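You operate a simulated robot arm through the tools that you are given. There is no shell and no other tool. Be economical: measure what you need, move in short steps, check, and stop when the job is done.

The job below is to be done with a simulated robot arm. You get a single attempt, and the scene is never put back.

JOB
Fit the pad that the orange-edged card names on the turntable.
Fine: arm locked off and air out first; the red pad that lies there now goes on the table's edge; bracket back. Where these are worked on the way, their far stop is far enough and under half their travel is too little: clamp bracket.

Only the result counts: the job must be done as asked and must still hold three seconds after the hand-in. Knocking over, shifting, dropping, spilling or breaking anything else fails it.

ROBOT AND FRAMES
A 6-joint arm with a two-finger parallel gripper on a trunk, on a base that drives. Base frame: it is fixed to the floor where the robot stands at the start and does not move with it; the origin is under the middle of the robot, x ahead of it, y to its left, z up; the surface under the hand at the start is at about z = 950. Readings come in mm, degrees, newtons and seconds.
With the tool pointing down near the work surface it reaches from about 360 to 820 mm from the robot's upright axis, wherever it stands. Its first joint turns from -166.0 to 166.0 degrees. Places, roughly: black arm switch [400, -200, 800]; black jog button [300, -300, 800]; blue arm valve [400, -100, 700]; blue clamp switch [100, -400, 800]; clamp bracket [500, -600, 1200]; gauge on the steel bed [200, -400, 700]; gold lever [-100, -600, 800]; grey arm [-200, -1200, 1300]; head edge of the front table [-1000, 100, 1000]; knob of the blue table stop [200, -600, 1000]; knob of the red table stop [300, -300, 1000]; red arm switch [600, -100, 800]; seat of the turntable [400, -500, 900]; white jog button [300, -200, 800]; yellow lever [0, -500, 800]; yellow turn button [200, -400, 800]. Payload 3.91 kg.
The tool frame sits at the grasp point between the pads (the TCP): z along the fingers, y along the line on which they close. The tips reach 30 mm beyond it. Largest opening 110 mm; finger width 20, thickness 10; the body of the gripper, 48 by 112 mm, starts 55 mm behind the TCP.
Orientation is that of the tool frame in the base frame, as [roll, pitch, yaw] about the fixed x, y, z axes, in that order (R = Rz(yaw) Ry(pitch) Rx(roll)). With the fingers straight down and closing along the base's y, the tool's x points along the base's -x, its y along +y and its z along -z.

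CONTROLS
- The arm moves only by the tool play_rows. Its argument "moves" is a list that holds one entry, the list of rows, each a list of 7 numbers: the finger opening in cm, from 0 to 11, then the shift along the tool's x, y, z in units of 40 mm (1.0 is 40 mm), then the turn, a rotation vector about the tool's x, y, z in units of 5 degrees (1.0 is 5 degrees). In form: [[[grip, x, y, z, rx, ry, rz], ...]]. A call has 1 to 10 rows; each row shifts and turns the commanded pose from where the row before left it, along the tool's axes as they then stand. A call with a number of a shift or a turn outside -1 to 1 is refused whole. A row lasts 0.2 s, in which the tool goes at most 50 mm and 8.6 degrees; a call with a longer step from one row to the next is refused whole, and so is a gripper value outside its range. A pose out of reach is approached as far as the arm can. The call stops where the force on the tool passes 90 N (or 10 N more than at its start, if that is more) or the arm is blocked; 0.2 s more then pass. The fingers move at their own pace (about 45 mm/s each) and stop on an object; they squeeze with about 43 N. The grip force told is the motor's: it shows also when the fingers shut on nothing. Time passes only in rows, and 0.2 s behind the last, so rows that do not move let the fingers close. The reply holds the time, the measured pose of the TCP, the force on the tool along the base axes, the opening and the grip force, in the units named above and with some noise, with the torque about the TCP (base axes, N m) and any sound that the robot's microphone picked up.
- Cameras (640 x 400 px; columns grow to the right, rows downward): "scene" is now at [-71.3, 60.8, 1599.5]; the picture's right is [-1.00, -0.07, 0.00], its down [-0.06, 0.82, -0.57] and it looks along [0.04, -0.56, -0.82] (base axes); focal length 214 px, centre (320, 200). "wrist" rides on the gripper at [77, 7, -114] in the tool frame; the picture's right is [-0.09, 1.00, 0.00], its down [-0.80, -0.07, -0.59] and it looks along [-0.59, -0.05, 0.80] (tool axes); focal length 270 px, centre (320, 200). There is no depth. A picture from a camera that has moved, and an enlarged one, comes with that camera's place and axes in the base frame and with its lens.
- camera(camera): a new picture of that camera. No time passes.
- move_column(by): slides the trunk up (or, below 0, down) by that many mm; the arm and the scene camera ride with it, the base frame stays. It gives what a move gives, with no picture.
- base_move(legs): drives the robot by 1 to 6 legs, each [ahead, turn to the left] in mm and degrees, along the robot's own axes; the way and the turn of a leg run together, so that a leg with both is an arc; at most 1500 mm and 180 degrees a leg. The arm and the cameras ride along, it lands a little off, and it stops where it bumps. It gives what a move gives.
- pan_tilt(pan, tilt): turns the head with the scene camera to pan (to the left, within 155 degrees either way) and tilt (down, from -29 to 69), counted from straight ahead of the robot. It gives what a move gives.
- zoom(camera, box): a new picture of the part [left, top, right, bottom] of that camera's present view, enlarged. No time passes.
- job_done(): hands the job in; it is judged then, once.

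Work in short steps. Places have to be worked out from the pictures, the camera data and where the tool is seen: move nearer, look again, correct. Check each grasp and each placing, and mend what went wrong. You have 120 turns and 78 pictures in all, those below and enlarged ones among them. Open the gripper and draw the arm clear of the work before you hand the job in, unless the task says otherwise; then end with one line.

The tools are called after ">>>" as a command line: name --argument value ..., lists and objects as JSON in quotes. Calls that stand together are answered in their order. play_rows: Moves the arm, as the interface text tells. Its arguments: {"type":"object","properties":{"moves":{"type":"array","items":{"type":"array","items":{"type":"array","items":{"type":"number"}}}}},"required":["moves"]} The other tools are called the same way: move_column (by) slides the trunk up or down; base_move (legs) drives the base; pan_tilt (pan, tilt) turns the head that bears the scene camera; camera (camera) takes a picture; zoom (camera, box) takes an enlarged picture of a part of a camera's view; job_done () hands the job in.

At the start:

```text
t: 0.0
position: [304.1, -320.7, 1356.3]
ee_rot: [180.0, 0.0, -179.8]
ft_force: [0.8, -0.1, -0.5]
moment: [-0.01, -0.01, 0.02]
grip_width: 109.7
gripper_force: 0.0
trunk travel left (down, up): [-575.0, 35.0]
robot x, y, heading: [2.2, -16.6, 0.1]
head pan, tilt: [-85.9, 55.6]
```

scene: 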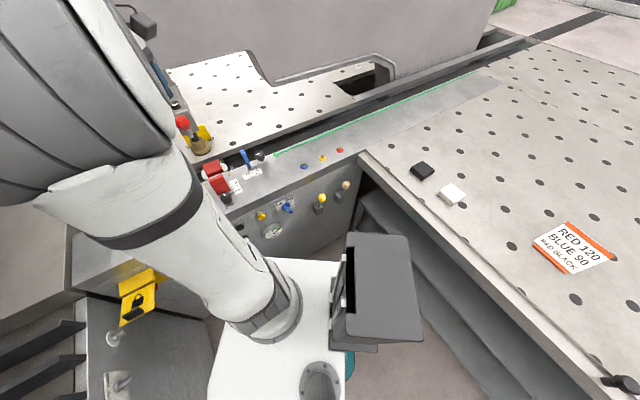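
wrist: 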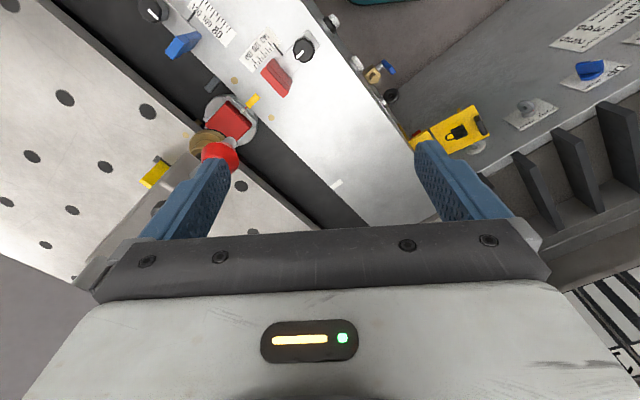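

I'll zoom on the card and the turntable region to read the labels first.

>>> zoom --camera "scene" --box '[500, 200, 640, 290]'

>>> zoom --camera "scene" --box '[160, 90, 400, 250]'

>>> zoom --camera "wrist" --box '[120, 0, 360, 200]'

>>> zoom --camera "wrist" --box '[340, 0, 640, 190]'

```text
4.44 times, centred on (570, 245) of scene
camera zoom: at [-71.3, 60.8, 1599.5], right [-1.0, -0.07, 0.0], down [-0.06, 0.82, -0.57], along [0.04, -0.56, -0.82], focal length 953 px, centre (-791, 0)
```

zoom: 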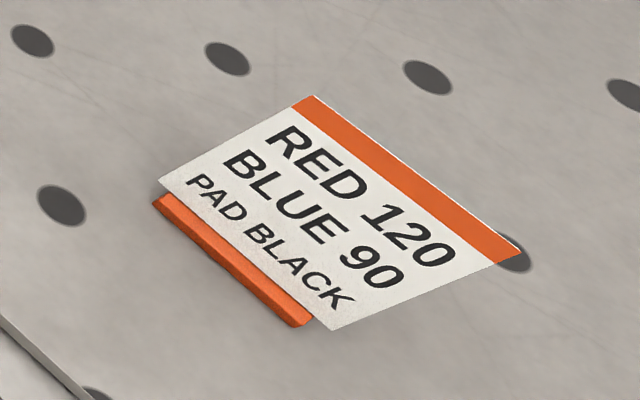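

```text
2.50 times, centred on (280, 170) of scene
camera zoom: at [-71.3, 60.8, 1599.5], right [-1.0, -0.07, 0.0], down [-0.06, 0.82, -0.57], along [0.04, -0.56, -0.82], focal length 536 px, centre (420, 275)
```

zoom: 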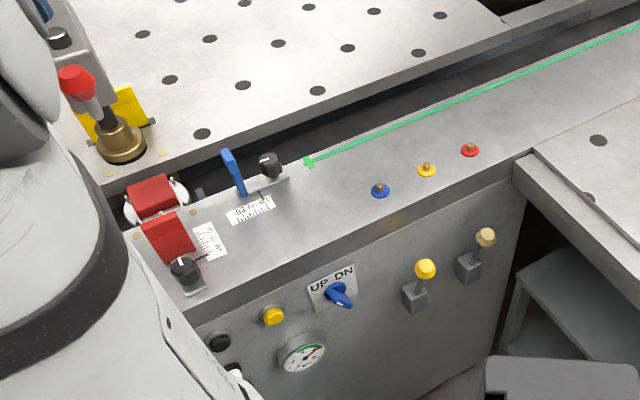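

```text
2.00 times, centred on (240, 100) of wrist
camera zoom: at [228.2, -312.4, 1471.0], right [0.08, 1.0, 0.0], down [0.8, -0.07, 0.59], along [0.59, -0.05, -0.8], focal length 541 px, centre (480, 400)
```

zoom: 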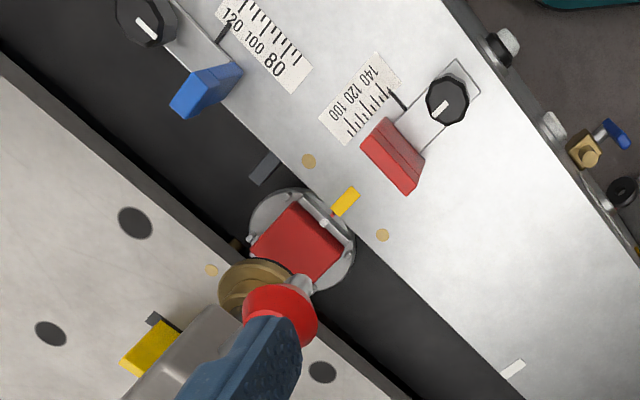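

```text
2.11 times, centred on (490, 95) of wrist
camera zoom: at [228.2, -312.4, 1471.0], right [0.08, 1.0, 0.0], down [0.8, -0.07, 0.59], along [0.59, -0.05, -0.8], focal length 569 px, centre (-38, 421)
```

zoom: 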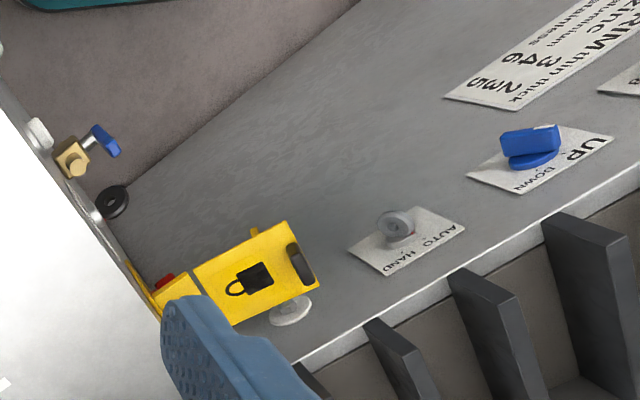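

The card says PAD BLACK (and stop values RED 120, BLUE 90). I survey around for pads, arm, tables and other notices.

>>> pan_tilt --pan -40 --tilt 45

>>> camera --camera "scene"

>>> pan_tilt --pan -140 --tilt 40

>>> camera --camera "scene"

>>> pan_tilt --pan -95 --tilt 15

>>> camera --camera "scene"

>>> pan_tilt --pan 155 --tilt 40

>>> camera --camera "scene"

```text
t: 1.1
position: [304.6, -320.7, 1357.6]
ee_rot: [-179.9, 0.0, -179.9]
ft_force: [-0.9, 0.1, -0.6]
moment: [0.05, 0.01, -0.01]
grip_width: 110.2
gripper_force: 0.2
trunk travel left (down, up): [-575.0, 35.0]
robot x, y, heading: [-1.9, -19.1, 0.1]
head pan, tilt: [-40.0, 45.0]
```

```text
71 pictures are left
camera scene: at [-14.0, 79.6, 1613.7], right [-0.64, -0.77, 0.0], down [-0.54, 0.46, -0.71], along [0.54, -0.46, -0.71], focal length 214 px, centre (320, 200)
```

scene: 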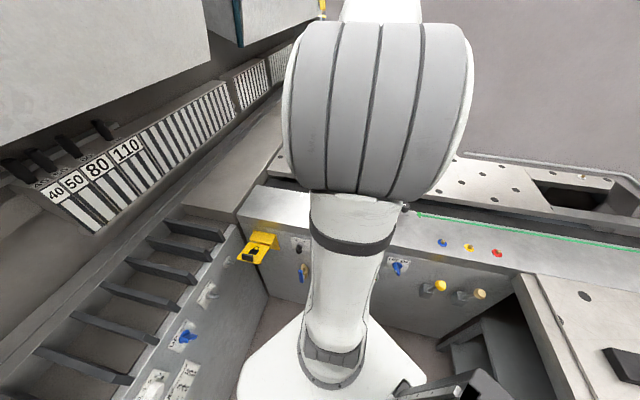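

```text
t: 2.9
position: [304.1, -321.0, 1357.0]
ee_rot: [-180.0, 0.0, -179.8]
ft_force: [-1.0, -0.1, 0.7]
moment: [-0.01, -0.02, 0.0]
grip_width: 110.1
gripper_force: 0.0
trunk travel left (down, up): [-575.0, 35.0]
robot x, y, heading: [2.0, -18.6, -0.1]
head pan, tilt: [-140.0, 40.0]
```

```text
70 pictures are left
camera scene: at [-141.4, 77.5, 1620.9], right [-0.64, 0.77, 0.0], down [0.49, 0.41, -0.77], along [-0.59, -0.49, -0.64], focal length 214 px, centre (320, 200)
```

scene: 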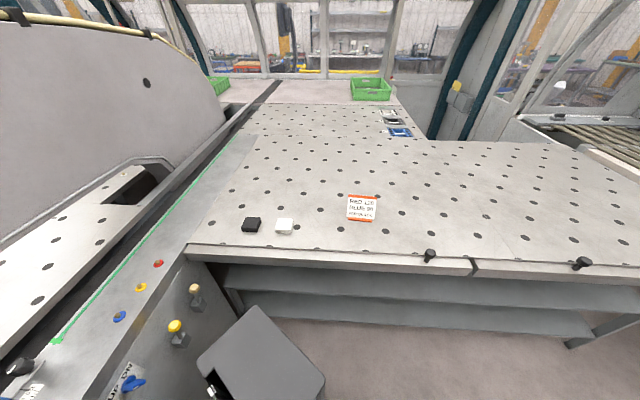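

```text
t: 4.0
position: [303.4, -319.9, 1358.0]
ee_rot: [180.0, 0.0, -179.8]
ft_force: [0.0, 0.1, 0.4]
moment: [0.03, 0.03, -0.02]
grip_width: 110.0
gripper_force: 0.2
trunk travel left (down, up): [-575.0, 35.0]
robot x, y, heading: [0.6, -15.4, -0.1]
head pan, tilt: [-95.0, 15.0]
```

```text
69 pictures are left
camera scene: at [-84.6, 39.1, 1660.5], right [-1.0, 0.09, 0.0], down [0.02, 0.26, -0.97], along [-0.09, -0.96, -0.26], focal length 214 px, centre (320, 200)
```

scene: 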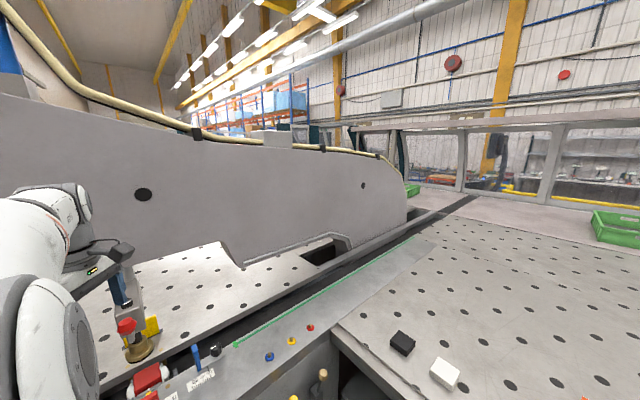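

```text
t: 7.5
position: [304.8, -319.9, 1356.9]
ee_rot: [180.0, 0.1, -179.8]
ft_force: [0.5, 0.2, 0.0]
moment: [0.01, 0.0, 0.01]
grip_width: 110.1
gripper_force: 0.1
trunk travel left (down, up): [-575.0, 35.0]
robot x, y, heading: [2.2, -17.6, 0.2]
head pan, tilt: [154.7, 40.0]
```

```text
68 pictures are left
camera scene: at [-153.1, 168.6, 1621.0], right [0.43, 0.9, 0.0], down [0.58, -0.28, -0.77], along [-0.69, 0.33, -0.64], focal length 214 px, centre (320, 200)
```

scene: 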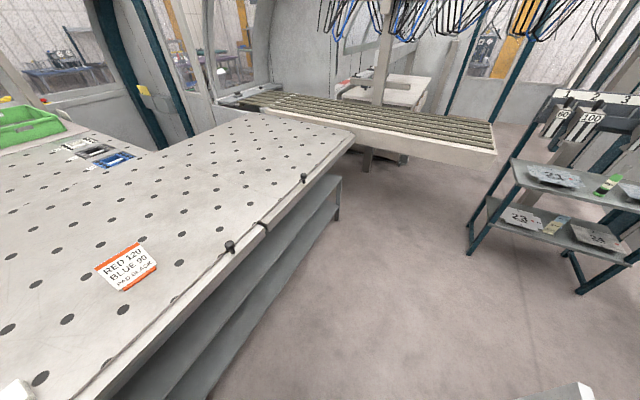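

The black and white pads lie on the table by the bed. I pan back to look at the switches on the bed's front close up.

>>> pan_tilt --pan -40 --tilt 45

>>> zoom --camera "scene" --box '[230, 220, 326, 280]'

>>> zoom --camera "scene" --box '[130, 270, 242, 400]'

>>> zoom --camera "wrist" --box '[130, 70, 270, 200]'

```text
t: 10.4
position: [304.0, -319.9, 1355.8]
ee_rot: [-179.9, 0.1, -179.7]
ft_force: [0.9, 0.3, -0.1]
moment: [0.03, -0.01, -0.01]
grip_width: 110.1
gripper_force: 0.2
trunk travel left (down, up): [-575.0, 35.0]
robot x, y, heading: [0.4, -14.0, -0.0]
head pan, tilt: [-40.0, 45.0]
```

```text
6.67 times, centred on (278, 250) of scene
camera zoom: at [-14.0, 79.9, 1613.7], right [-0.64, -0.77, 0.0], down [-0.54, 0.45, -0.71], along [0.54, -0.45, -0.71], focal length 1430 px, centre (600, -133)
```

zoom: 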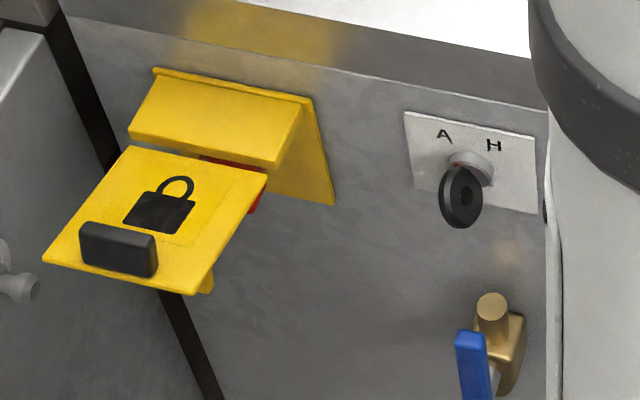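

```text
3.08 times, centred on (186, 335) of scene
camera zoom: at [-14.0, 79.9, 1613.7], right [-0.64, -0.77, 0.0], down [-0.54, 0.45, -0.71], along [0.54, -0.45, -0.71], focal length 660 px, centre (732, -215)
```

zoom: 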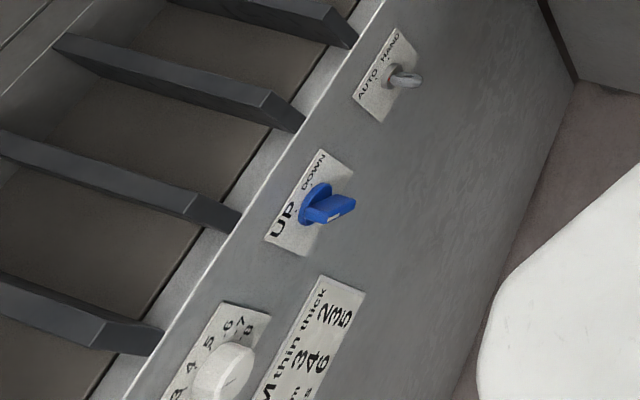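

```text
3.08 times, centred on (200, 135) of wrist
camera zoom: at [228.2, -312.4, 1471.0], right [0.08, 1.0, 0.0], down [0.8, -0.07, 0.59], along [0.59, -0.05, -0.8], focal length 832 px, centre (689, 400)
```

zoom: 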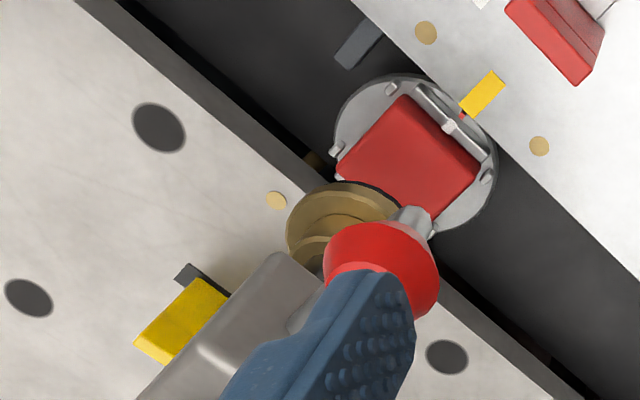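

The red isolator sits behind a yellow flap on the bed's front. I move the hand to the left side (away from the bed) to inspect it with the wrist camera.

>>> play_rows --moves '[[[11, -0.2, 1, 0.4, 0, 0, 0], [11, -0.2, 1, 0.4, 0, 0, 0], [11, -0.2, 1, 0.4, 0, 0, 0], [11, -0.2, 1, 0.4, 0, 0, 0], [11, -0.2, 1, 0.4, 0, 0, 0], [11, -0.2, 1, 0.4, 0, 0, 0], [11, -0.2, 1, 0.4, 0, 0, 0], [11, -0.2, 1, 0.4, 0, 0, 0], [11, -0.2, 1, 0.4, 0, 0, 0], [11, -0.2, 1, 0.4, 0, 0, 0]]]'

>>> play_rows --moves '[[[11, 0, 0, 0, 0, 0, 1], [11, 0, 0, 0, 0, 0, 1], [11, 0, 0, 0, 0, 0, 1], [11, 0, 0, 0, 0, 0, 1], [11, 0, 0, 0, 0, 0, 1], [11, 0, 0, 0, 0, 0, 1], [11, 0, 0, 0, 0, 0, 1], [11, 0, 0, 0, 0, 0, 1], [11, 0, 0, 0, 0, 0, 1]]]'

>>> camera --camera "wrist"

>>> camera --camera "scene"

```text
t: 12.6
position: [383.7, 85.1, 1194.3]
ee_rot: [-179.9, -0.1, -179.8]
ft_force: [-0.7, -0.2, 0.4]
moment: [-0.03, 0.03, 0.01]
grip_width: 109.8
gripper_force: 0.0
trunk travel left (down, up): [-575.0, 35.0]
robot x, y, heading: [-2.5, -17.6, -0.0]
head pan, tilt: [-40.0, 45.0]
```

```text
t: 14.6
position: [383.0, 80.4, 1197.8]
ee_rot: [-180.0, 0.0, 135.2]
ft_force: [-0.1, -0.1, 0.1]
moment: [0.01, 0.03, 0.01]
grip_width: 109.9
gripper_force: 0.0
trunk travel left (down, up): [-575.0, 35.0]
robot x, y, heading: [-1.5, -14.4, -0.1]
head pan, tilt: [-40.0, 45.0]
```

```text
64 pictures are left
camera wrist: at [334.1, 140.4, 1311.1], right [0.77, 0.64, 0.0], down [0.52, -0.62, 0.59], along [0.38, -0.46, -0.8], focal length 270 px, centre (320, 200)
```

wrist: 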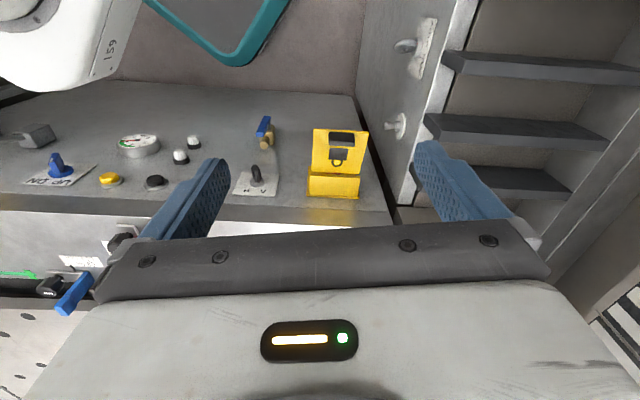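

```text
63 pictures are left
camera scene: at [-14.1, 79.9, 1613.7], right [-0.64, -0.77, 0.0], down [-0.54, 0.45, -0.71], along [0.54, -0.46, -0.71], focal length 214 px, centre (320, 200)
```

scene: 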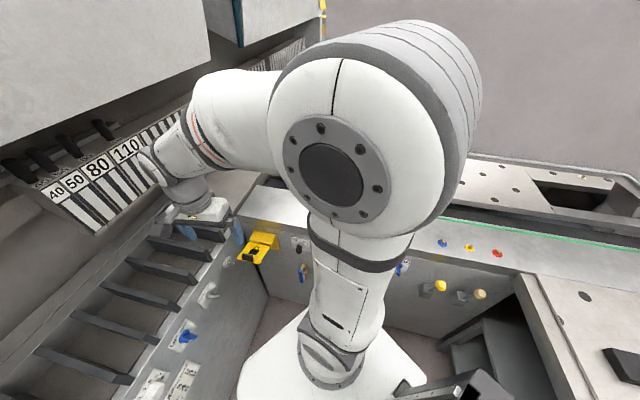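

The face is vertical with the A/H switch, valve, gauge and lock flap. I tilt the hand toward the face and lower the trunk for a frontal look.

>>> play_rows --moves '[[[11, 0.2, 0, 0, 0, -1, 0], [11, 0, 0, 0, 0, -1, 0], [11, 0, 0, 0, 0, -1, 0], [11, 0, 0, 0, 0, -1, 0], [11, 0, 0, 0, 0, -1, 0], [11, 0, 0, 0, 0, -1, 0], [11, 0, 0, 0, 0, -1, 0], [11, 0, 0, 0, 0, -1, 0]]]'

>>> move_column --by -250

>>> camera --camera "wrist"

```text
t: 16.4
position: [377.6, 87.3, 1196.8]
ee_rot: [-180.0, 40.0, 135.2]
ft_force: [0.9, 0.8, 0.4]
moment: [0.0, 0.01, -0.01]
grip_width: 110.1
gripper_force: 0.0
trunk travel left (down, up): [-575.0, 35.0]
robot x, y, heading: [3.8, -16.0, 0.1]
head pan, tilt: [-40.0, 45.0]
```

```text
t: 19.0
position: [377.2, 86.2, 947.0]
ee_rot: [-180.0, 40.0, 135.2]
ft_force: [0.0, -0.1, 0.8]
moment: [0.02, -0.01, 0.01]
grip_width: 110.2
gripper_force: 0.1
trunk travel left (down, up): [-325.0, 285.0]
robot x, y, heading: [1.3, -16.8, 0.0]
head pan, tilt: [-40.0, 45.0]
```

```text
62 pictures are left
camera wrist: at [288.7, 185.6, 984.5], right [0.75, 0.66, 0.06], down [0.11, -0.21, 0.97], along [0.65, -0.72, -0.24], focal length 270 px, centre (320, 200)
```

wrist: 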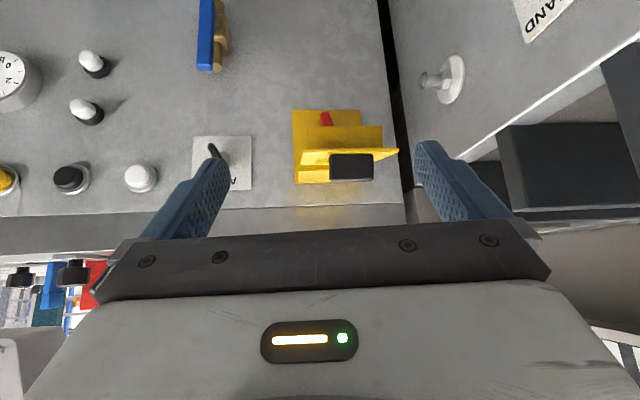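

Now a close look at the lock, the valve and the gauge.

>>> zoom --camera "wrist" --box '[280, 90, 410, 200]'

>>> zoom --camera "wrist" --box '[180, 0, 260, 200]'

```text
3.64 times, centred on (345, 145) of wrist
camera zoom: at [288.7, 185.6, 984.5], right [0.75, 0.66, 0.06], down [0.11, -0.21, 0.97], along [0.65, -0.72, -0.24], focal length 983 px, centre (229, 400)
```

zoom: 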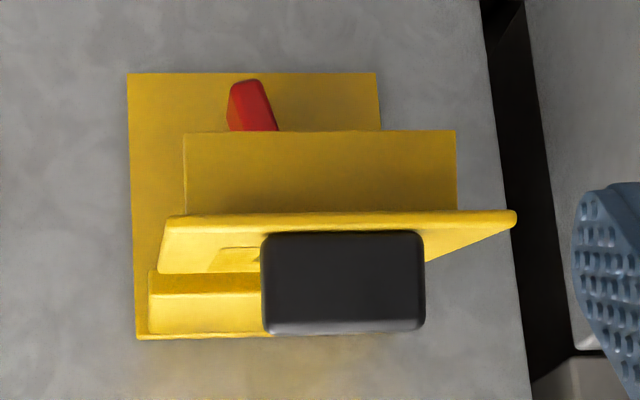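

```text
2.00 times, centred on (220, 100) of wrist
camera zoom: at [288.7, 185.6, 984.5], right [0.75, 0.66, 0.06], down [0.11, -0.21, 0.97], along [0.65, -0.72, -0.24], focal length 541 px, centre (520, 400)
```

zoom: 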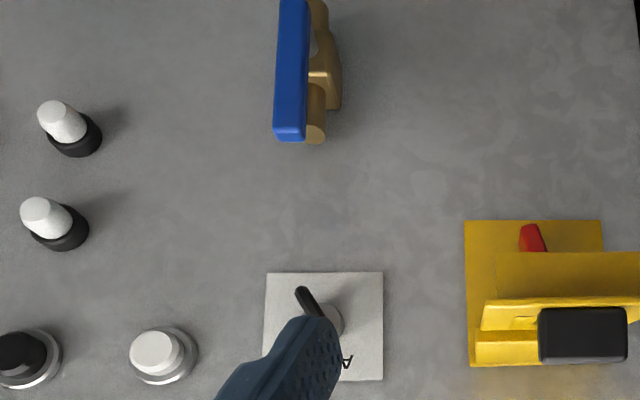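

The flap is raised over a red handle. I lower further to look beneath the flap.

>>> move_column --by -200

>>> camera --camera "wrist"

>>> camera --camera "scene"

```text
t: 21.1
position: [377.0, 86.0, 746.9]
ee_rot: [-180.0, 40.0, 135.1]
ft_force: [0.6, -0.1, -0.5]
moment: [0.0, -0.01, 0.01]
grip_width: 110.1
gripper_force: 0.1
trunk travel left (down, up): [-125.0, 485.0]
robot x, y, heading: [3.4, -14.0, -0.0]
head pan, tilt: [-40.0, 45.0]
```

```text
59 pictures are left
camera wrist: at [288.7, 185.6, 784.5], right [0.75, 0.66, 0.06], down [0.11, -0.21, 0.97], along [0.65, -0.72, -0.24], focal length 270 px, centre (320, 200)
```

wrist: 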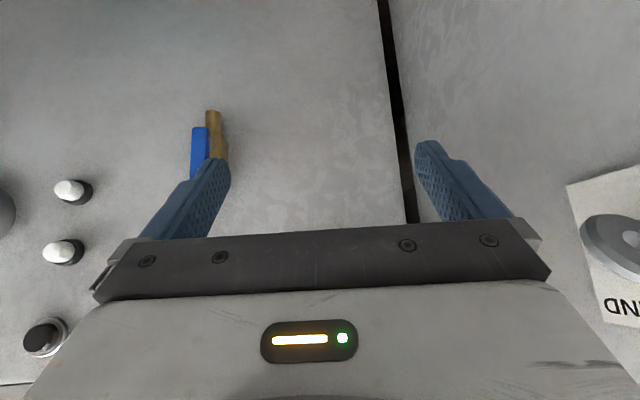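

```text
58 pictures are left
camera scene: at [-14.1, 79.9, 1163.7], right [-0.64, -0.77, 0.0], down [-0.54, 0.45, -0.71], along [0.54, -0.46, -0.71], focal length 214 px, centre (320, 200)
```

scene: 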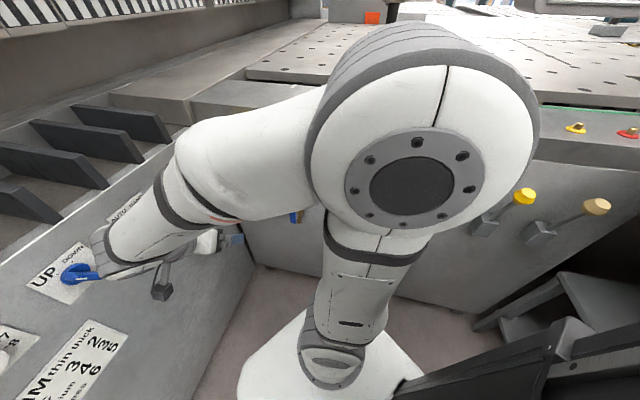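

The gripper hides it here. I go up 110 and tilt the hand up 25° more.

>>> move_column --by 110

>>> play_rows --moves '[[[11, 0, 0, 0, 0, -1, 0], [11, 0, 0, 0, 0, -1, 0], [11, 0, 0, 0, 0, -1, 0], [11, 0, 0, 0, 0, -1, 0], [11, 0, 0, 0, 0, -1, 0]]]'

>>> zoom --camera "wrist" --box '[160, 0, 480, 200]'

```text
t: 22.6
position: [377.6, 86.4, 856.4]
ee_rot: [-180.0, 39.9, 135.2]
ft_force: [-0.4, 0.5, 0.6]
moment: [0.02, 0.03, 0.01]
grip_width: 110.0
gripper_force: 0.1
trunk travel left (down, up): [-235.0, 375.0]
robot x, y, heading: [1.0, -16.1, -0.0]
head pan, tilt: [-40.0, 45.0]
```

```text
t: 23.8
position: [376.6, 86.4, 855.1]
ee_rot: [180.0, 65.2, 135.2]
ft_force: [-0.4, 0.2, 0.0]
moment: [0.02, 0.02, 0.01]
grip_width: 110.0
gripper_force: 0.0
trunk travel left (down, up): [-235.0, 375.0]
robot x, y, heading: [1.4, -20.1, 0.0]
head pan, tilt: [-40.0, 45.0]
```

```text
2.00 times, centred on (320, 100) of wrist
camera zoom: at [285.7, 188.9, 834.0], right [0.73, 0.68, 0.08], down [-0.19, 0.09, 0.98], along [0.66, -0.73, 0.2], focal length 541 px, centre (320, 400)
```

zoom: 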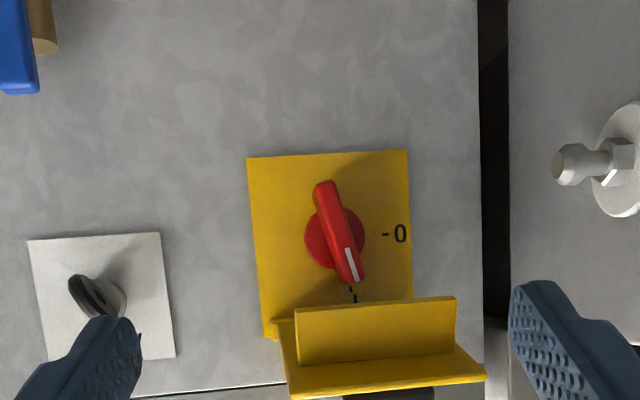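

The isolator: handle vertical at "I", "0" on its left (viewer facing), flap above that will close over it. By triangulation the handle centre is near (545,-68,802). I plan to push its lower arm to the right with closed fingers; first I level the tool and go to a pre-pose.

>>> play_rows --moves '[[[0, 0, 0, 0, 0, -1, 0], [0, 0, 0, 0, 0, -1, 0], [0, 0, 0, 0, 0, -1, 0], [0, 0, 0, 0, 0, -1, 0], [0, 0, 0, 0, 0, -1, 0], [0, 0.95, 0.2, 0, 0, 0, 0], [0, 0.95, 0.2, 0, 0, 0, 0], [0, 0, 0.2, 0.9, 0, 0, 0], [0, 0, 0.15, 0.9, 0, 0, 0]]]'

>>> camera --camera "wrist"

>>> camera --camera "scene"

```text
t: 25.8
position: [449.9, 55.9, 784.4]
ee_rot: [117.4, 90.0, 72.7]
ft_force: [-0.6, 0.4, 0.3]
moment: [0.01, -0.04, -0.04]
grip_width: 0.0
gripper_force: 37.8
trunk travel left (down, up): [-235.0, 375.0]
robot x, y, heading: [1.1, -13.9, -0.0]
head pan, tilt: [-40.0, 45.0]
```

```text
56 pictures are left
camera wrist: at [374.4, 142.4, 706.5], right [0.7, 0.71, 0.09], down [-0.47, 0.37, 0.8], along [0.53, -0.6, 0.59], focal length 270 px, centre (320, 200)
```

wrist: 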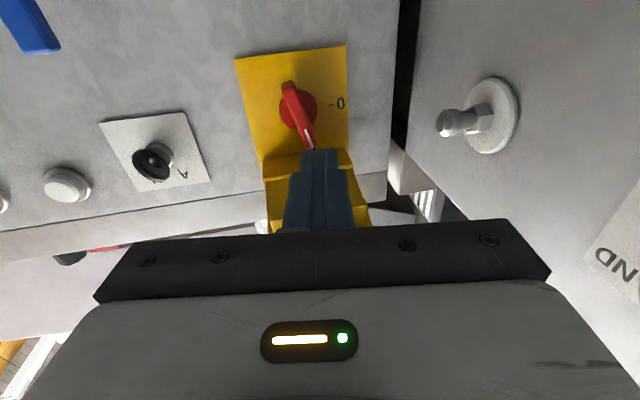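

```text
55 pictures are left
camera scene: at [-14.3, 80.3, 1273.6], right [-0.64, -0.77, 0.0], down [-0.54, 0.45, -0.71], along [0.54, -0.46, -0.71], focal length 214 px, centre (320, 200)
```

scene: 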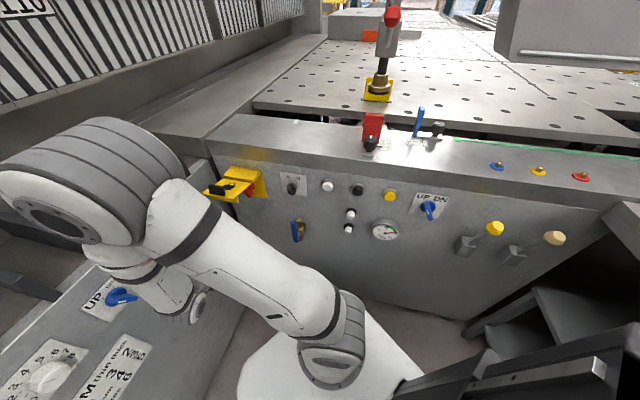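

Useful: the scene camera now sees the bed face. I check the clearance of the wrist from the left panel's knobs.

>>> zoom --camera "scene" --box '[60, 160, 280, 340]'

```text
2.22 times, centred on (170, 250) of scene
camera zoom: at [-14.3, 80.3, 1273.6], right [-0.64, -0.77, 0.0], down [-0.54, 0.45, -0.71], along [0.54, -0.46, -0.71], focal length 477 px, centre (653, 89)
```

zoom: 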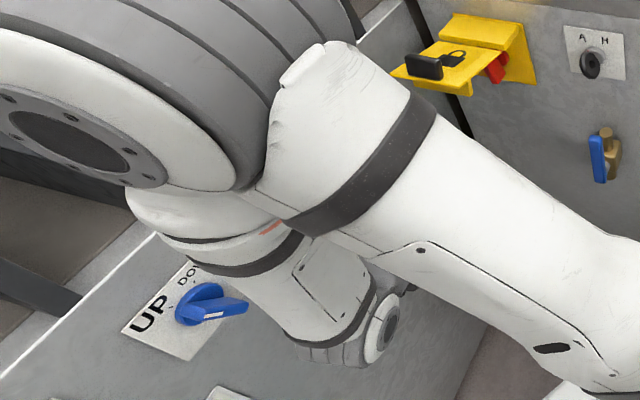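

Clearance is fine. Refined: handle centre at n≈371–395, z≈797, with its lower arm to be pushed from its left. I advance the closed tips beside the lower arm.

>>> play_rows --moves '[[[0, 0.08, 0.1, 0.8, 0, 0, 0], [0, 0.08, 0.03, 0.83, 0, 0, 0], [0, 0.08, 0, 0.83, 0, 0, 0], [0, 0, 0, 0.83, 0, 0, 0]]]'

>>> camera --camera "wrist"

```text
t: 26.8
position: [547.2, -32.3, 771.0]
ee_rot: [172.6, 90.0, 127.9]
ft_force: [0.2, 0.2, 0.3]
moment: [-0.03, 0.01, 0.01]
grip_width: 0.0
gripper_force: 37.8
trunk travel left (down, up): [-235.0, 375.0]
robot x, y, heading: [7.9, -17.0, -0.1]
head pan, tilt: [-40.0, 45.0]
```

```text
53 pictures are left
camera wrist: at [470.8, 53.2, 693.5], right [0.7, 0.71, 0.09], down [-0.47, 0.37, 0.8], along [0.53, -0.6, 0.59], focal length 270 px, centre (320, 200)
```

wrist: 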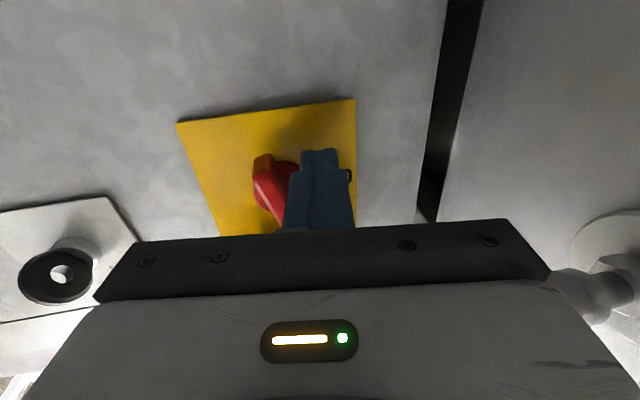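

The tip is beside the lower arm of the handle on its left. I sweep it right and then up along the arc.

>>> play_rows --moves '[[[0, -0.025, -0.297, -0.043, 0, 0, 0], [0, 0.1, -0.222, -0.033, 0, 0, 0], [0, 0.075, -0.247, -0.036, 0, 0, 0], [0, -0.1, -0.247, -0.036, 0, 0, 0], [0, -0.15, -0.198, -0.029, 0, 0, 0], [0, -0.125, -0.1, -0.014, 0, 0, 0], [0, -0.125, -0.074, -0.011, 0, 0, 0]]]'

>>> camera --camera "wrist"

```text
t: 28.4
position: [506.0, -63.9, 783.1]
ee_rot: [-145.3, 89.2, 170.3]
ft_force: [6.0, 9.9, -36.5]
moment: [0.32, 0.6, 0.52]
grip_width: 0.0
gripper_force: 37.9
out of reach, approached as far as the arm can: row 4
trunk travel left (down, up): [-235.0, 375.0]
robot x, y, heading: [0.6, -15.5, 0.2]
head pan, tilt: [-40.0, 45.0]
```

```text
52 pictures are left
camera wrist: at [429.8, 22.3, 707.1], right [0.7, 0.71, 0.08], down [-0.46, 0.37, 0.81], along [0.54, -0.6, 0.58], focal length 270 px, centre (320, 200)
```

wrist: 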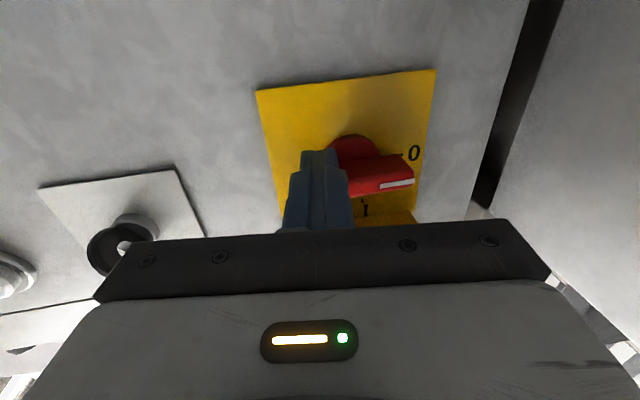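

The handle swung to horizontal and reacts with 36 N, probably at its stop. I back off and look.

>>> play_rows --moves '[[[0, 0.3, 0, 0, 0, 0, 0], [0, 0.2, 0, -0.6, 0, 0, 0], [0, 0, 0, -0.9, 0, 0, 0], [0, 0, 0, -0.9, 0, 0, 0], [0, 0, 0, -0.9, 0, 0, 0]]]'

>>> zoom --camera "wrist" --box '[160, 0, 480, 220]'

>>> zoom --camera "scene" --box '[190, 150, 430, 270]'

```text
t: 29.6
position: [425.9, 36.9, 790.6]
ee_rot: [-131.4, 89.9, -176.3]
ft_force: [0.4, -0.3, -0.1]
moment: [0.01, 0.0, 0.01]
grip_width: 0.0
gripper_force: 37.6
out of reach, approached as far as the arm can: row 1, 2, 3, 4, 5
trunk travel left (down, up): [-235.0, 375.0]
robot x, y, heading: [-0.2, -16.2, 0.3]
head pan, tilt: [-40.0, 45.0]
```

```text
1.82 times, centred on (320, 110) of wrist
camera zoom: at [348.3, 122.9, 713.7], right [0.7, 0.7, 0.09], down [-0.47, 0.37, 0.8], along [0.53, -0.61, 0.59], focal length 491 px, centre (320, 364)
```

zoom: 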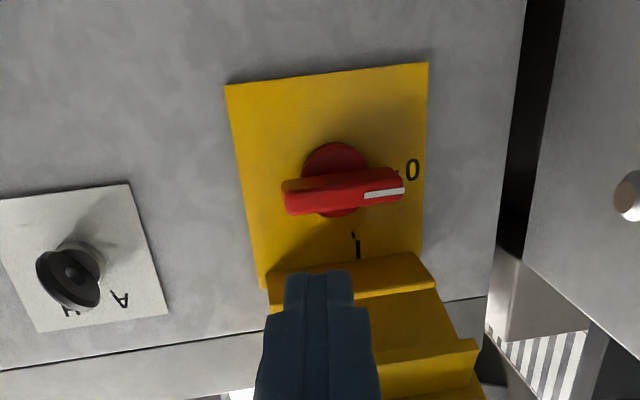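

```text
2.67 times, centred on (310, 210) of scene
camera zoom: at [-13.8, 79.6, 1273.7], right [-0.64, -0.77, 0.0], down [-0.54, 0.46, -0.71], along [0.54, -0.45, -0.71], focal length 572 px, centre (347, 173)
```

zoom: 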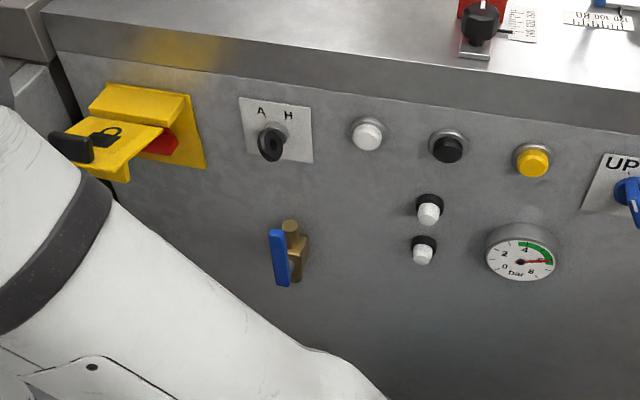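

Switch is at 0; the gauge still shows ~6 bar. Next I close the yellow flap down from above: raise the trunk, tilt the hand to 45° down and look.

>>> move_column --by 240

>>> play_rows --moves '[[[0, 0, 0, 0, 0, 1, 0], [0, 0, 0, 0, 0, 1, 0], [0, 0, 0, 0, 0, 1, 0], [0, 0, 0, 0, 0, 1, 0], [0, 0, 0, 0, 0, 1, 0], [0, 0, 0, 0, 0, 1, 0], [0, 0, 0, 0, 0, 1, 0], [0, 0, 0, 0, 0, 1, 0], [0, 0, 0, 0, 0, 1, 0]]]'

>>> camera --camera "wrist"

```text
t: 32.1
position: [424.6, 36.7, 1030.7]
ee_rot: [-120.0, 89.9, -165.0]
ft_force: [-0.3, -0.5, -0.1]
moment: [0.01, 0.04, 0.02]
grip_width: 0.0
gripper_force: 37.4
trunk travel left (down, up): [-475.0, 135.0]
robot x, y, heading: [-0.3, -16.1, 0.2]
head pan, tilt: [-40.0, 45.0]
```

```text
t: 34.1
position: [425.1, 34.3, 1031.1]
ee_rot: [-179.9, 44.9, 135.2]
ft_force: [-0.8, 0.1, -0.8]
moment: [0.02, 0.01, 0.0]
grip_width: 0.2
gripper_force: 37.4
trunk travel left (down, up): [-475.0, 135.0]
robot x, y, heading: [0.7, -20.3, -0.1]
head pan, tilt: [-40.0, 45.0]
```

```text
49 pictures are left
camera wrist: at [334.7, 136.2, 1057.1], right [0.75, 0.66, 0.06], down [0.06, -0.15, 0.99], along [0.66, -0.73, -0.15], focal length 270 px, centre (320, 200)
```

wrist: 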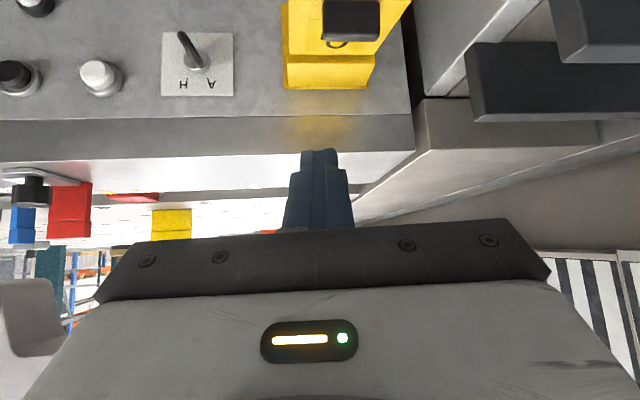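

The flap's handle is at about n=288, z≈880. I bring the tip to just above the flap's mid (between hinge and handle).

>>> play_rows --moves '[[[0, -0.3, 0.3, 0.7, 0, 0, 0], [0, 0.15, 0.3, 0.9, 0, 0, 0], [0, 0.38, 0.03, 0.9, 0, 0, 0], [0, 0.38, 0, 0.9, 0, 0, 0], [0, 0, 0, 0.4, 0, 0, 0]]]'

>>> camera --camera "wrist"

```text
t: 35.3
position: [506.5, -9.9, 906.7]
ee_rot: [-179.8, 45.0, 135.0]
ft_force: [-0.2, -0.1, 0.1]
moment: [0.0, 0.0, -0.02]
grip_width: 0.0
gripper_force: 37.7
trunk travel left (down, up): [-475.0, 135.0]
robot x, y, heading: [1.2, -15.7, 0.1]
head pan, tilt: [-40.0, 45.0]
```

```text
48 pictures are left
camera wrist: at [417.0, 91.3, 932.8], right [0.75, 0.66, 0.06], down [0.06, -0.15, 0.99], along [0.66, -0.73, -0.15], focal length 270 px, centre (320, 200)
```

wrist: 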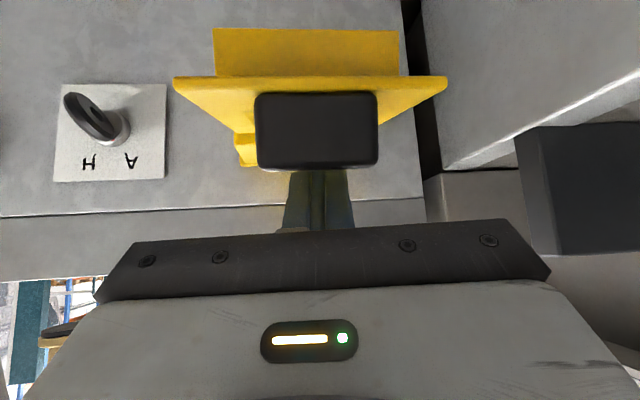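

Tip is above the flap, behind its handle. I press down and follow the flap's arc to close it.

>>> play_rows --moves '[[[0, 0.39, 0, 0.21, 0, 0, 0], [0, 0.283, 0, 0.353, 0, 0, 0], [0, 0.195, 0, 0.44, 0, 0, 0], [0, 0.07, 0, 0.42, 0, 0, 0], [0, -0.07, 0, 0.28, 0, 0, 0], [0, -0.12, 0, 0.12, 0, 0, 0], [0, -0.07, 0, 0.07, 0, 0, 0]]]'

>>> camera --camera "wrist"

```text
t: 36.9
position: [521.0, -24.6, 834.9]
ee_rot: [-179.8, 44.5, 135.8]
ft_force: [-32.0, 35.2, 30.1]
moment: [-0.17, -0.08, -0.2]
grip_width: 0.3
gripper_force: 37.6
trunk travel left (down, up): [-475.0, 135.0]
robot x, y, heading: [0.5, -20.0, 0.0]
head pan, tilt: [-40.0, 45.0]
stopped in row 7: the force on the tool passed its limit at 93 N (the readings are from after the stop); the commanded pose is now the measured one
```

```text
47 pictures are left
camera wrist: at [430.2, 74.5, 862.1], right [0.74, 0.67, 0.06], down [0.06, -0.16, 0.99], along [0.67, -0.73, -0.16], focal length 270 px, centre (320, 200)
```

wrist: 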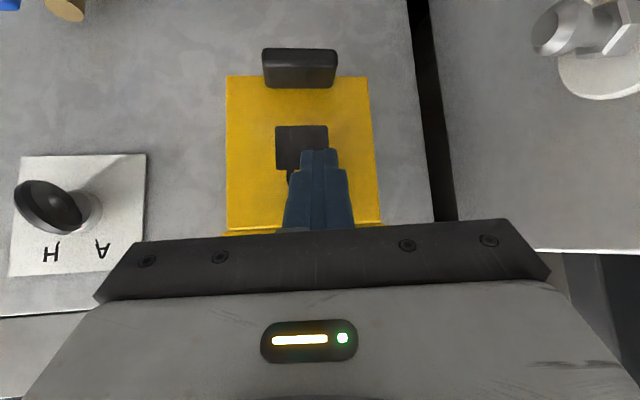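

The flap is closed flat. I back off and then look at valve and gauge.

>>> play_rows --moves '[[[0, -0.2, 0, -0.6, 0, 0, 0], [0, 0, 0, -1, 0, 0, 0], [0, 0, -0.5, -1, 0, 0, 0], [0, 0.2, -1, -0.5, 0, 0, 0], [0, 0.3, -1, 0, 0, 0, 0], [0, 0.3, -1, 0, 0, 0, 0]]]'

>>> camera --camera "wrist"

>>> camera --camera "scene"

```text
t: 38.3
position: [439.4, -15.2, 905.5]
ee_rot: [-179.5, 44.4, 135.8]
ft_force: [0.9, -0.4, -0.8]
moment: [0.0, -0.02, 0.0]
grip_width: 0.0
gripper_force: 37.6
out of reach, approached as far as the arm can: row 4, 5, 6
trunk travel left (down, up): [-475.0, 135.0]
robot x, y, heading: [0.5, -14.7, -0.1]
head pan, tilt: [-40.0, 45.0]
```

```text
46 pictures are left
camera wrist: at [348.2, 84.9, 934.1], right [0.74, 0.67, 0.06], down [0.07, -0.16, 0.99], along [0.67, -0.73, -0.16], focal length 270 px, centre (320, 200)
```

wrist: 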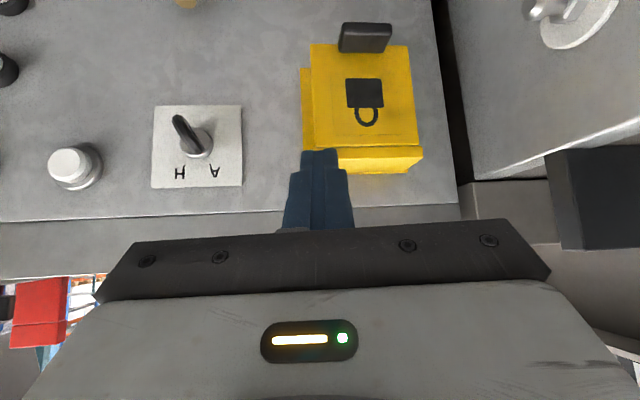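

```text
45 pictures are left
camera scene: at [-14.0, 80.0, 1513.7], right [-0.64, -0.77, 0.0], down [-0.54, 0.45, -0.71], along [0.54, -0.45, -0.71], focal length 214 px, centre (320, 200)
```

scene: 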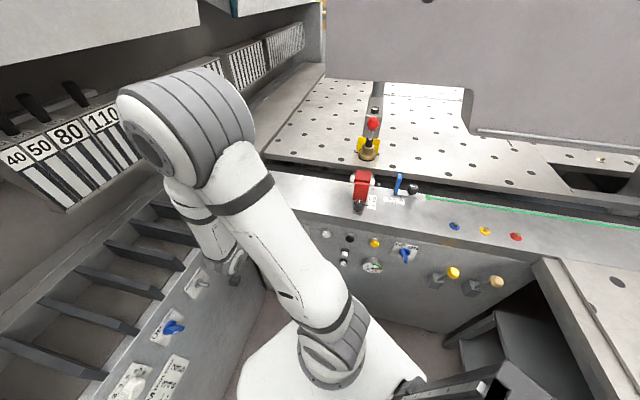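

Lock-off is done. The robot stands too close to the bed for the valve, so I raise the trunk, back up and turn to face the bed squarely.

>>> move_column --by 60

>>> base_move --legs '[[-160, 0], [0, -53], [-60, 0]]'

>>> pan_tilt --pan 0 --tilt 40

>>> camera --camera "scene"

>>> camera --camera "wrist"

```text
t: 39.3
position: [439.4, -16.0, 966.8]
ee_rot: [-179.7, 44.2, 135.8]
ft_force: [-0.2, -0.2, 0.6]
moment: [0.01, 0.01, 0.03]
grip_width: 0.0
gripper_force: 37.7
trunk travel left (down, up): [-535.0, 75.0]
robot x, y, heading: [1.7, -18.3, 0.1]
head pan, tilt: [-40.0, 45.0]
```

```text
t: 43.6
position: [73.8, -323.2, 967.8]
ee_rot: [-179.1, 44.2, 81.9]
ft_force: [-0.4, 0.3, -1.0]
moment: [-0.01, -0.01, 0.01]
grip_width: 0.1
gripper_force: 37.4
trunk travel left (down, up): [-535.0, 75.0]
robot x, y, heading: [-172.2, 43.8, -53.4]
head pan, tilt: [-40.0, 45.0]
```

```text
t: 44.7
position: [74.6, -324.8, 967.0]
ee_rot: [-179.1, 44.1, 81.9]
ft_force: [-0.2, -0.2, -0.3]
moment: [0.02, 0.0, -0.02]
grip_width: 0.0
gripper_force: 37.7
trunk travel left (down, up): [-535.0, 75.0]
robot x, y, heading: [-175.5, 45.2, -53.2]
head pan, tilt: [0.0, 40.0]
```

```text
44 pictures are left
camera scene: at [-50.0, 122.7, 1580.9], right [-0.8, -0.6, 0.0], down [-0.38, 0.52, -0.77], along [0.46, -0.61, -0.64], focal length 214 px, centre (320, 200)
```

scene: 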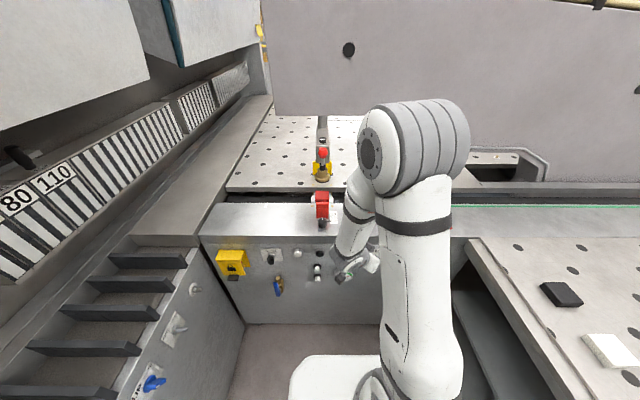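

```text
43 pictures are left
camera wrist: at [102.1, -191.1, 994.7], right [0.98, -0.21, 0.05], down [-0.08, -0.15, 0.98], along [-0.2, -0.97, -0.16], focal length 270 px, centre (320, 200)
```

wrist: 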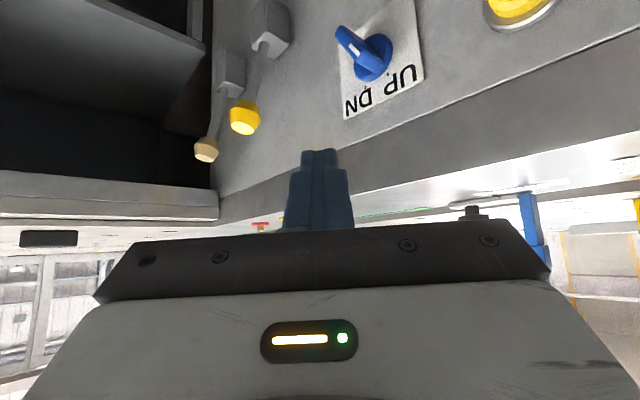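

The robot now squarely faces the bed. I zoom on the valve and gauge.

>>> zoom --camera "scene" --box '[210, 235, 340, 316]'

```text
4.92 times, centred on (275, 276) of scene
camera zoom: at [-50.0, 122.7, 1580.9], right [-0.8, -0.6, 0.0], down [-0.38, 0.52, -0.77], along [0.46, -0.61, -0.64], focal length 1056 px, centre (542, -172)
```

zoom: 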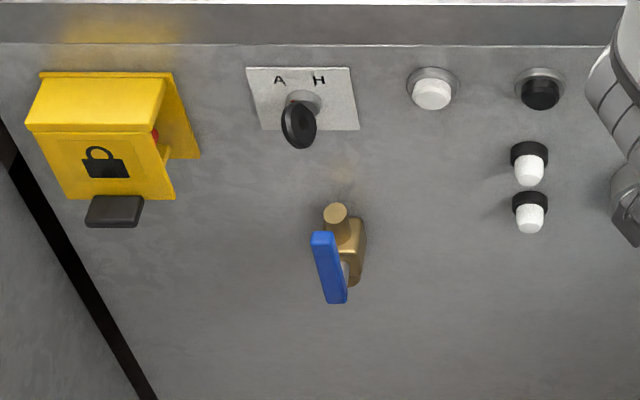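

Valve lever is vertical, parallel to its pipe stub. I turn the hand to face the bed, pull it back and carry it left toward the valve.

>>> play_rows --moves '[[[0, 0, 0, 0, -0.707, 0, -0.707], [0, 0, 0, 0, -0.707, 0, -0.707], [0, 0, 0, 0, -0.707, 0, -0.707], [0, 0, 0, 0, -0.707, 0, -0.707], [0, 0, 0, 0, -0.707, 0, -0.707], [0, 0, 0, 0, -0.707, 0, -0.707], [0, 0, 0, 0, -0.707, 0, -0.707], [0, 0, 0, 0, -0.707, 0, -0.707], [0, 0, 0, 0, -0.707, 0, -0.707]]]'

>>> play_rows --moves '[[[0, 0.25, 0.9, -0.25, 0, 0, 0], [0, 0.25, 0.9, -0.25, 0, 0, 0], [0, 0.25, 0.9, -0.25, 0, 0, 0], [0, 0.25, 0.9, -0.25, 0, 0, 0], [0, 0.25, 0.9, -0.25, 0, 0, 0], [0, 0.25, 0.9, -0.25, 0, 0, 0], [0, 0.25, 0.9, -0.25, 0, 0, 0], [0, 0.25, 0.9, -0.25, 0, 0, 0], [0, 0.25, 0.9, -0.25, 0, 0, 0], [0, 0, 0.9, 0, 0, 0, 0]]]'

>>> play_rows --moves '[[[0, 0, 0, 0, 0, -1, 0], [0, 0, 0, 0, 0, -1, 0], [0, 0, 0, 0, 0, -1, 0], [0, 0, 0, 0, 0, -1, 0], [0, 0, 0, 0, 0, -1, 0], [0, 0, 0, 0, 0, -1, 0], [0, 0, 0, 0, 0, -1, 0], [0, 0, 0, 0, 0, -1, 0]]]'

>>> move_column --by -230

>>> camera --camera "wrist"

```text
t: 46.7
position: [151.9, -328.1, 989.6]
ee_rot: [-179.0, 43.9, 126.2]
ft_force: [-0.2, -0.3, -0.1]
moment: [-0.01, 0.01, -0.05]
grip_width: 0.0
gripper_force: 37.7
out of reach, approached as far as the arm can: row 1, 2, 3, 4, 5, 6, 7, 8, 9
trunk travel left (down, up): [-535.0, 75.0]
robot x, y, heading: [-169.7, 40.6, -53.3]
head pan, tilt: [0.0, 40.0]
```

```text
t: 48.9
position: [371.4, -17.7, 990.6]
ee_rot: [179.9, 43.9, 126.2]
ft_force: [1.3, 0.4, 0.7]
moment: [-0.01, 0.01, 0.03]
grip_width: 0.0
gripper_force: 37.4
out of reach, approached as far as the arm can: row 1
trunk travel left (down, up): [-535.0, 75.0]
robot x, y, heading: [-176.6, 44.2, -53.2]
head pan, tilt: [0.0, 40.0]
```

```text
t: 50.7
position: [372.8, -17.7, 991.9]
ee_rot: [178.4, 84.0, 124.6]
ft_force: [0.4, -0.2, -0.3]
moment: [0.01, 0.01, -0.05]
grip_width: 0.0
gripper_force: 37.5
trunk travel left (down, up): [-535.0, 75.0]
robot x, y, heading: [-173.3, 43.0, -53.1]
head pan, tilt: [0.0, 40.0]
```

```text
t: 53.1
position: [372.0, -17.5, 763.4]
ee_rot: [178.2, 83.8, 124.3]
ft_force: [0.0, 1.4, -0.2]
moment: [0.05, 0.02, 0.01]
grip_width: 0.0
gripper_force: 38.0
trunk travel left (down, up): [-305.0, 305.0]
robot x, y, heading: [-174.0, 43.2, -53.4]
head pan, tilt: [0.0, 40.0]
```

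```text
41 pictures are left
camera wrist: at [307.2, 85.5, 697.1], right [0.81, 0.58, 0.09], down [-0.36, 0.36, 0.86], along [0.47, -0.73, 0.5], focal length 270 px, centre (320, 200)
```

wrist: 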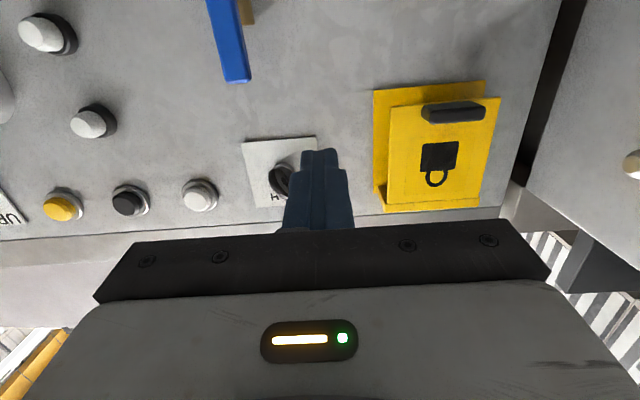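

I go lower to see the valve.

>>> move_column --by -140

>>> play_rows --moves '[[[0, 0, -0.7, -0.3, 0, 0, 0], [0, 0, -0.7, -0.3, 0, 0, 0]]]'

>>> zoom --camera "wrist" --box '[80, 0, 560, 220]'

```text
t: 54.8
position: [373.0, -17.5, 621.8]
ee_rot: [178.2, 83.9, 124.4]
ft_force: [0.1, -0.3, 0.4]
moment: [0.0, 0.01, 0.02]
grip_width: 0.1
gripper_force: 37.6
trunk travel left (down, up): [-165.0, 445.0]
robot x, y, heading: [-172.3, 43.4, -53.2]
head pan, tilt: [0.0, 40.0]
```

```text
t: 55.4
position: [327.4, -27.6, 637.7]
ee_rot: [-179.2, 83.9, 126.8]
ft_force: [-0.1, -0.5, 0.6]
moment: [0.01, -0.01, -0.01]
grip_width: 0.0
gripper_force: 37.8
out of reach, approached as far as the arm can: row 2
trunk travel left (down, up): [-165.0, 445.0]
robot x, y, heading: [-174.7, 40.9, -53.0]
head pan, tilt: [0.0, 40.0]
```

```text
1.33 times, centred on (320, 110) of wrist
camera zoom: at [260.4, 75.1, 573.0], right [0.81, 0.58, 0.09], down [-0.35, 0.37, 0.86], along [0.47, -0.73, 0.5], focal length 360 px, centre (320, 320)
```

zoom: 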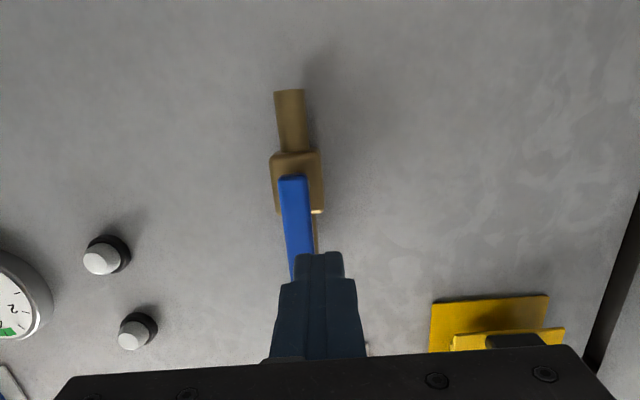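

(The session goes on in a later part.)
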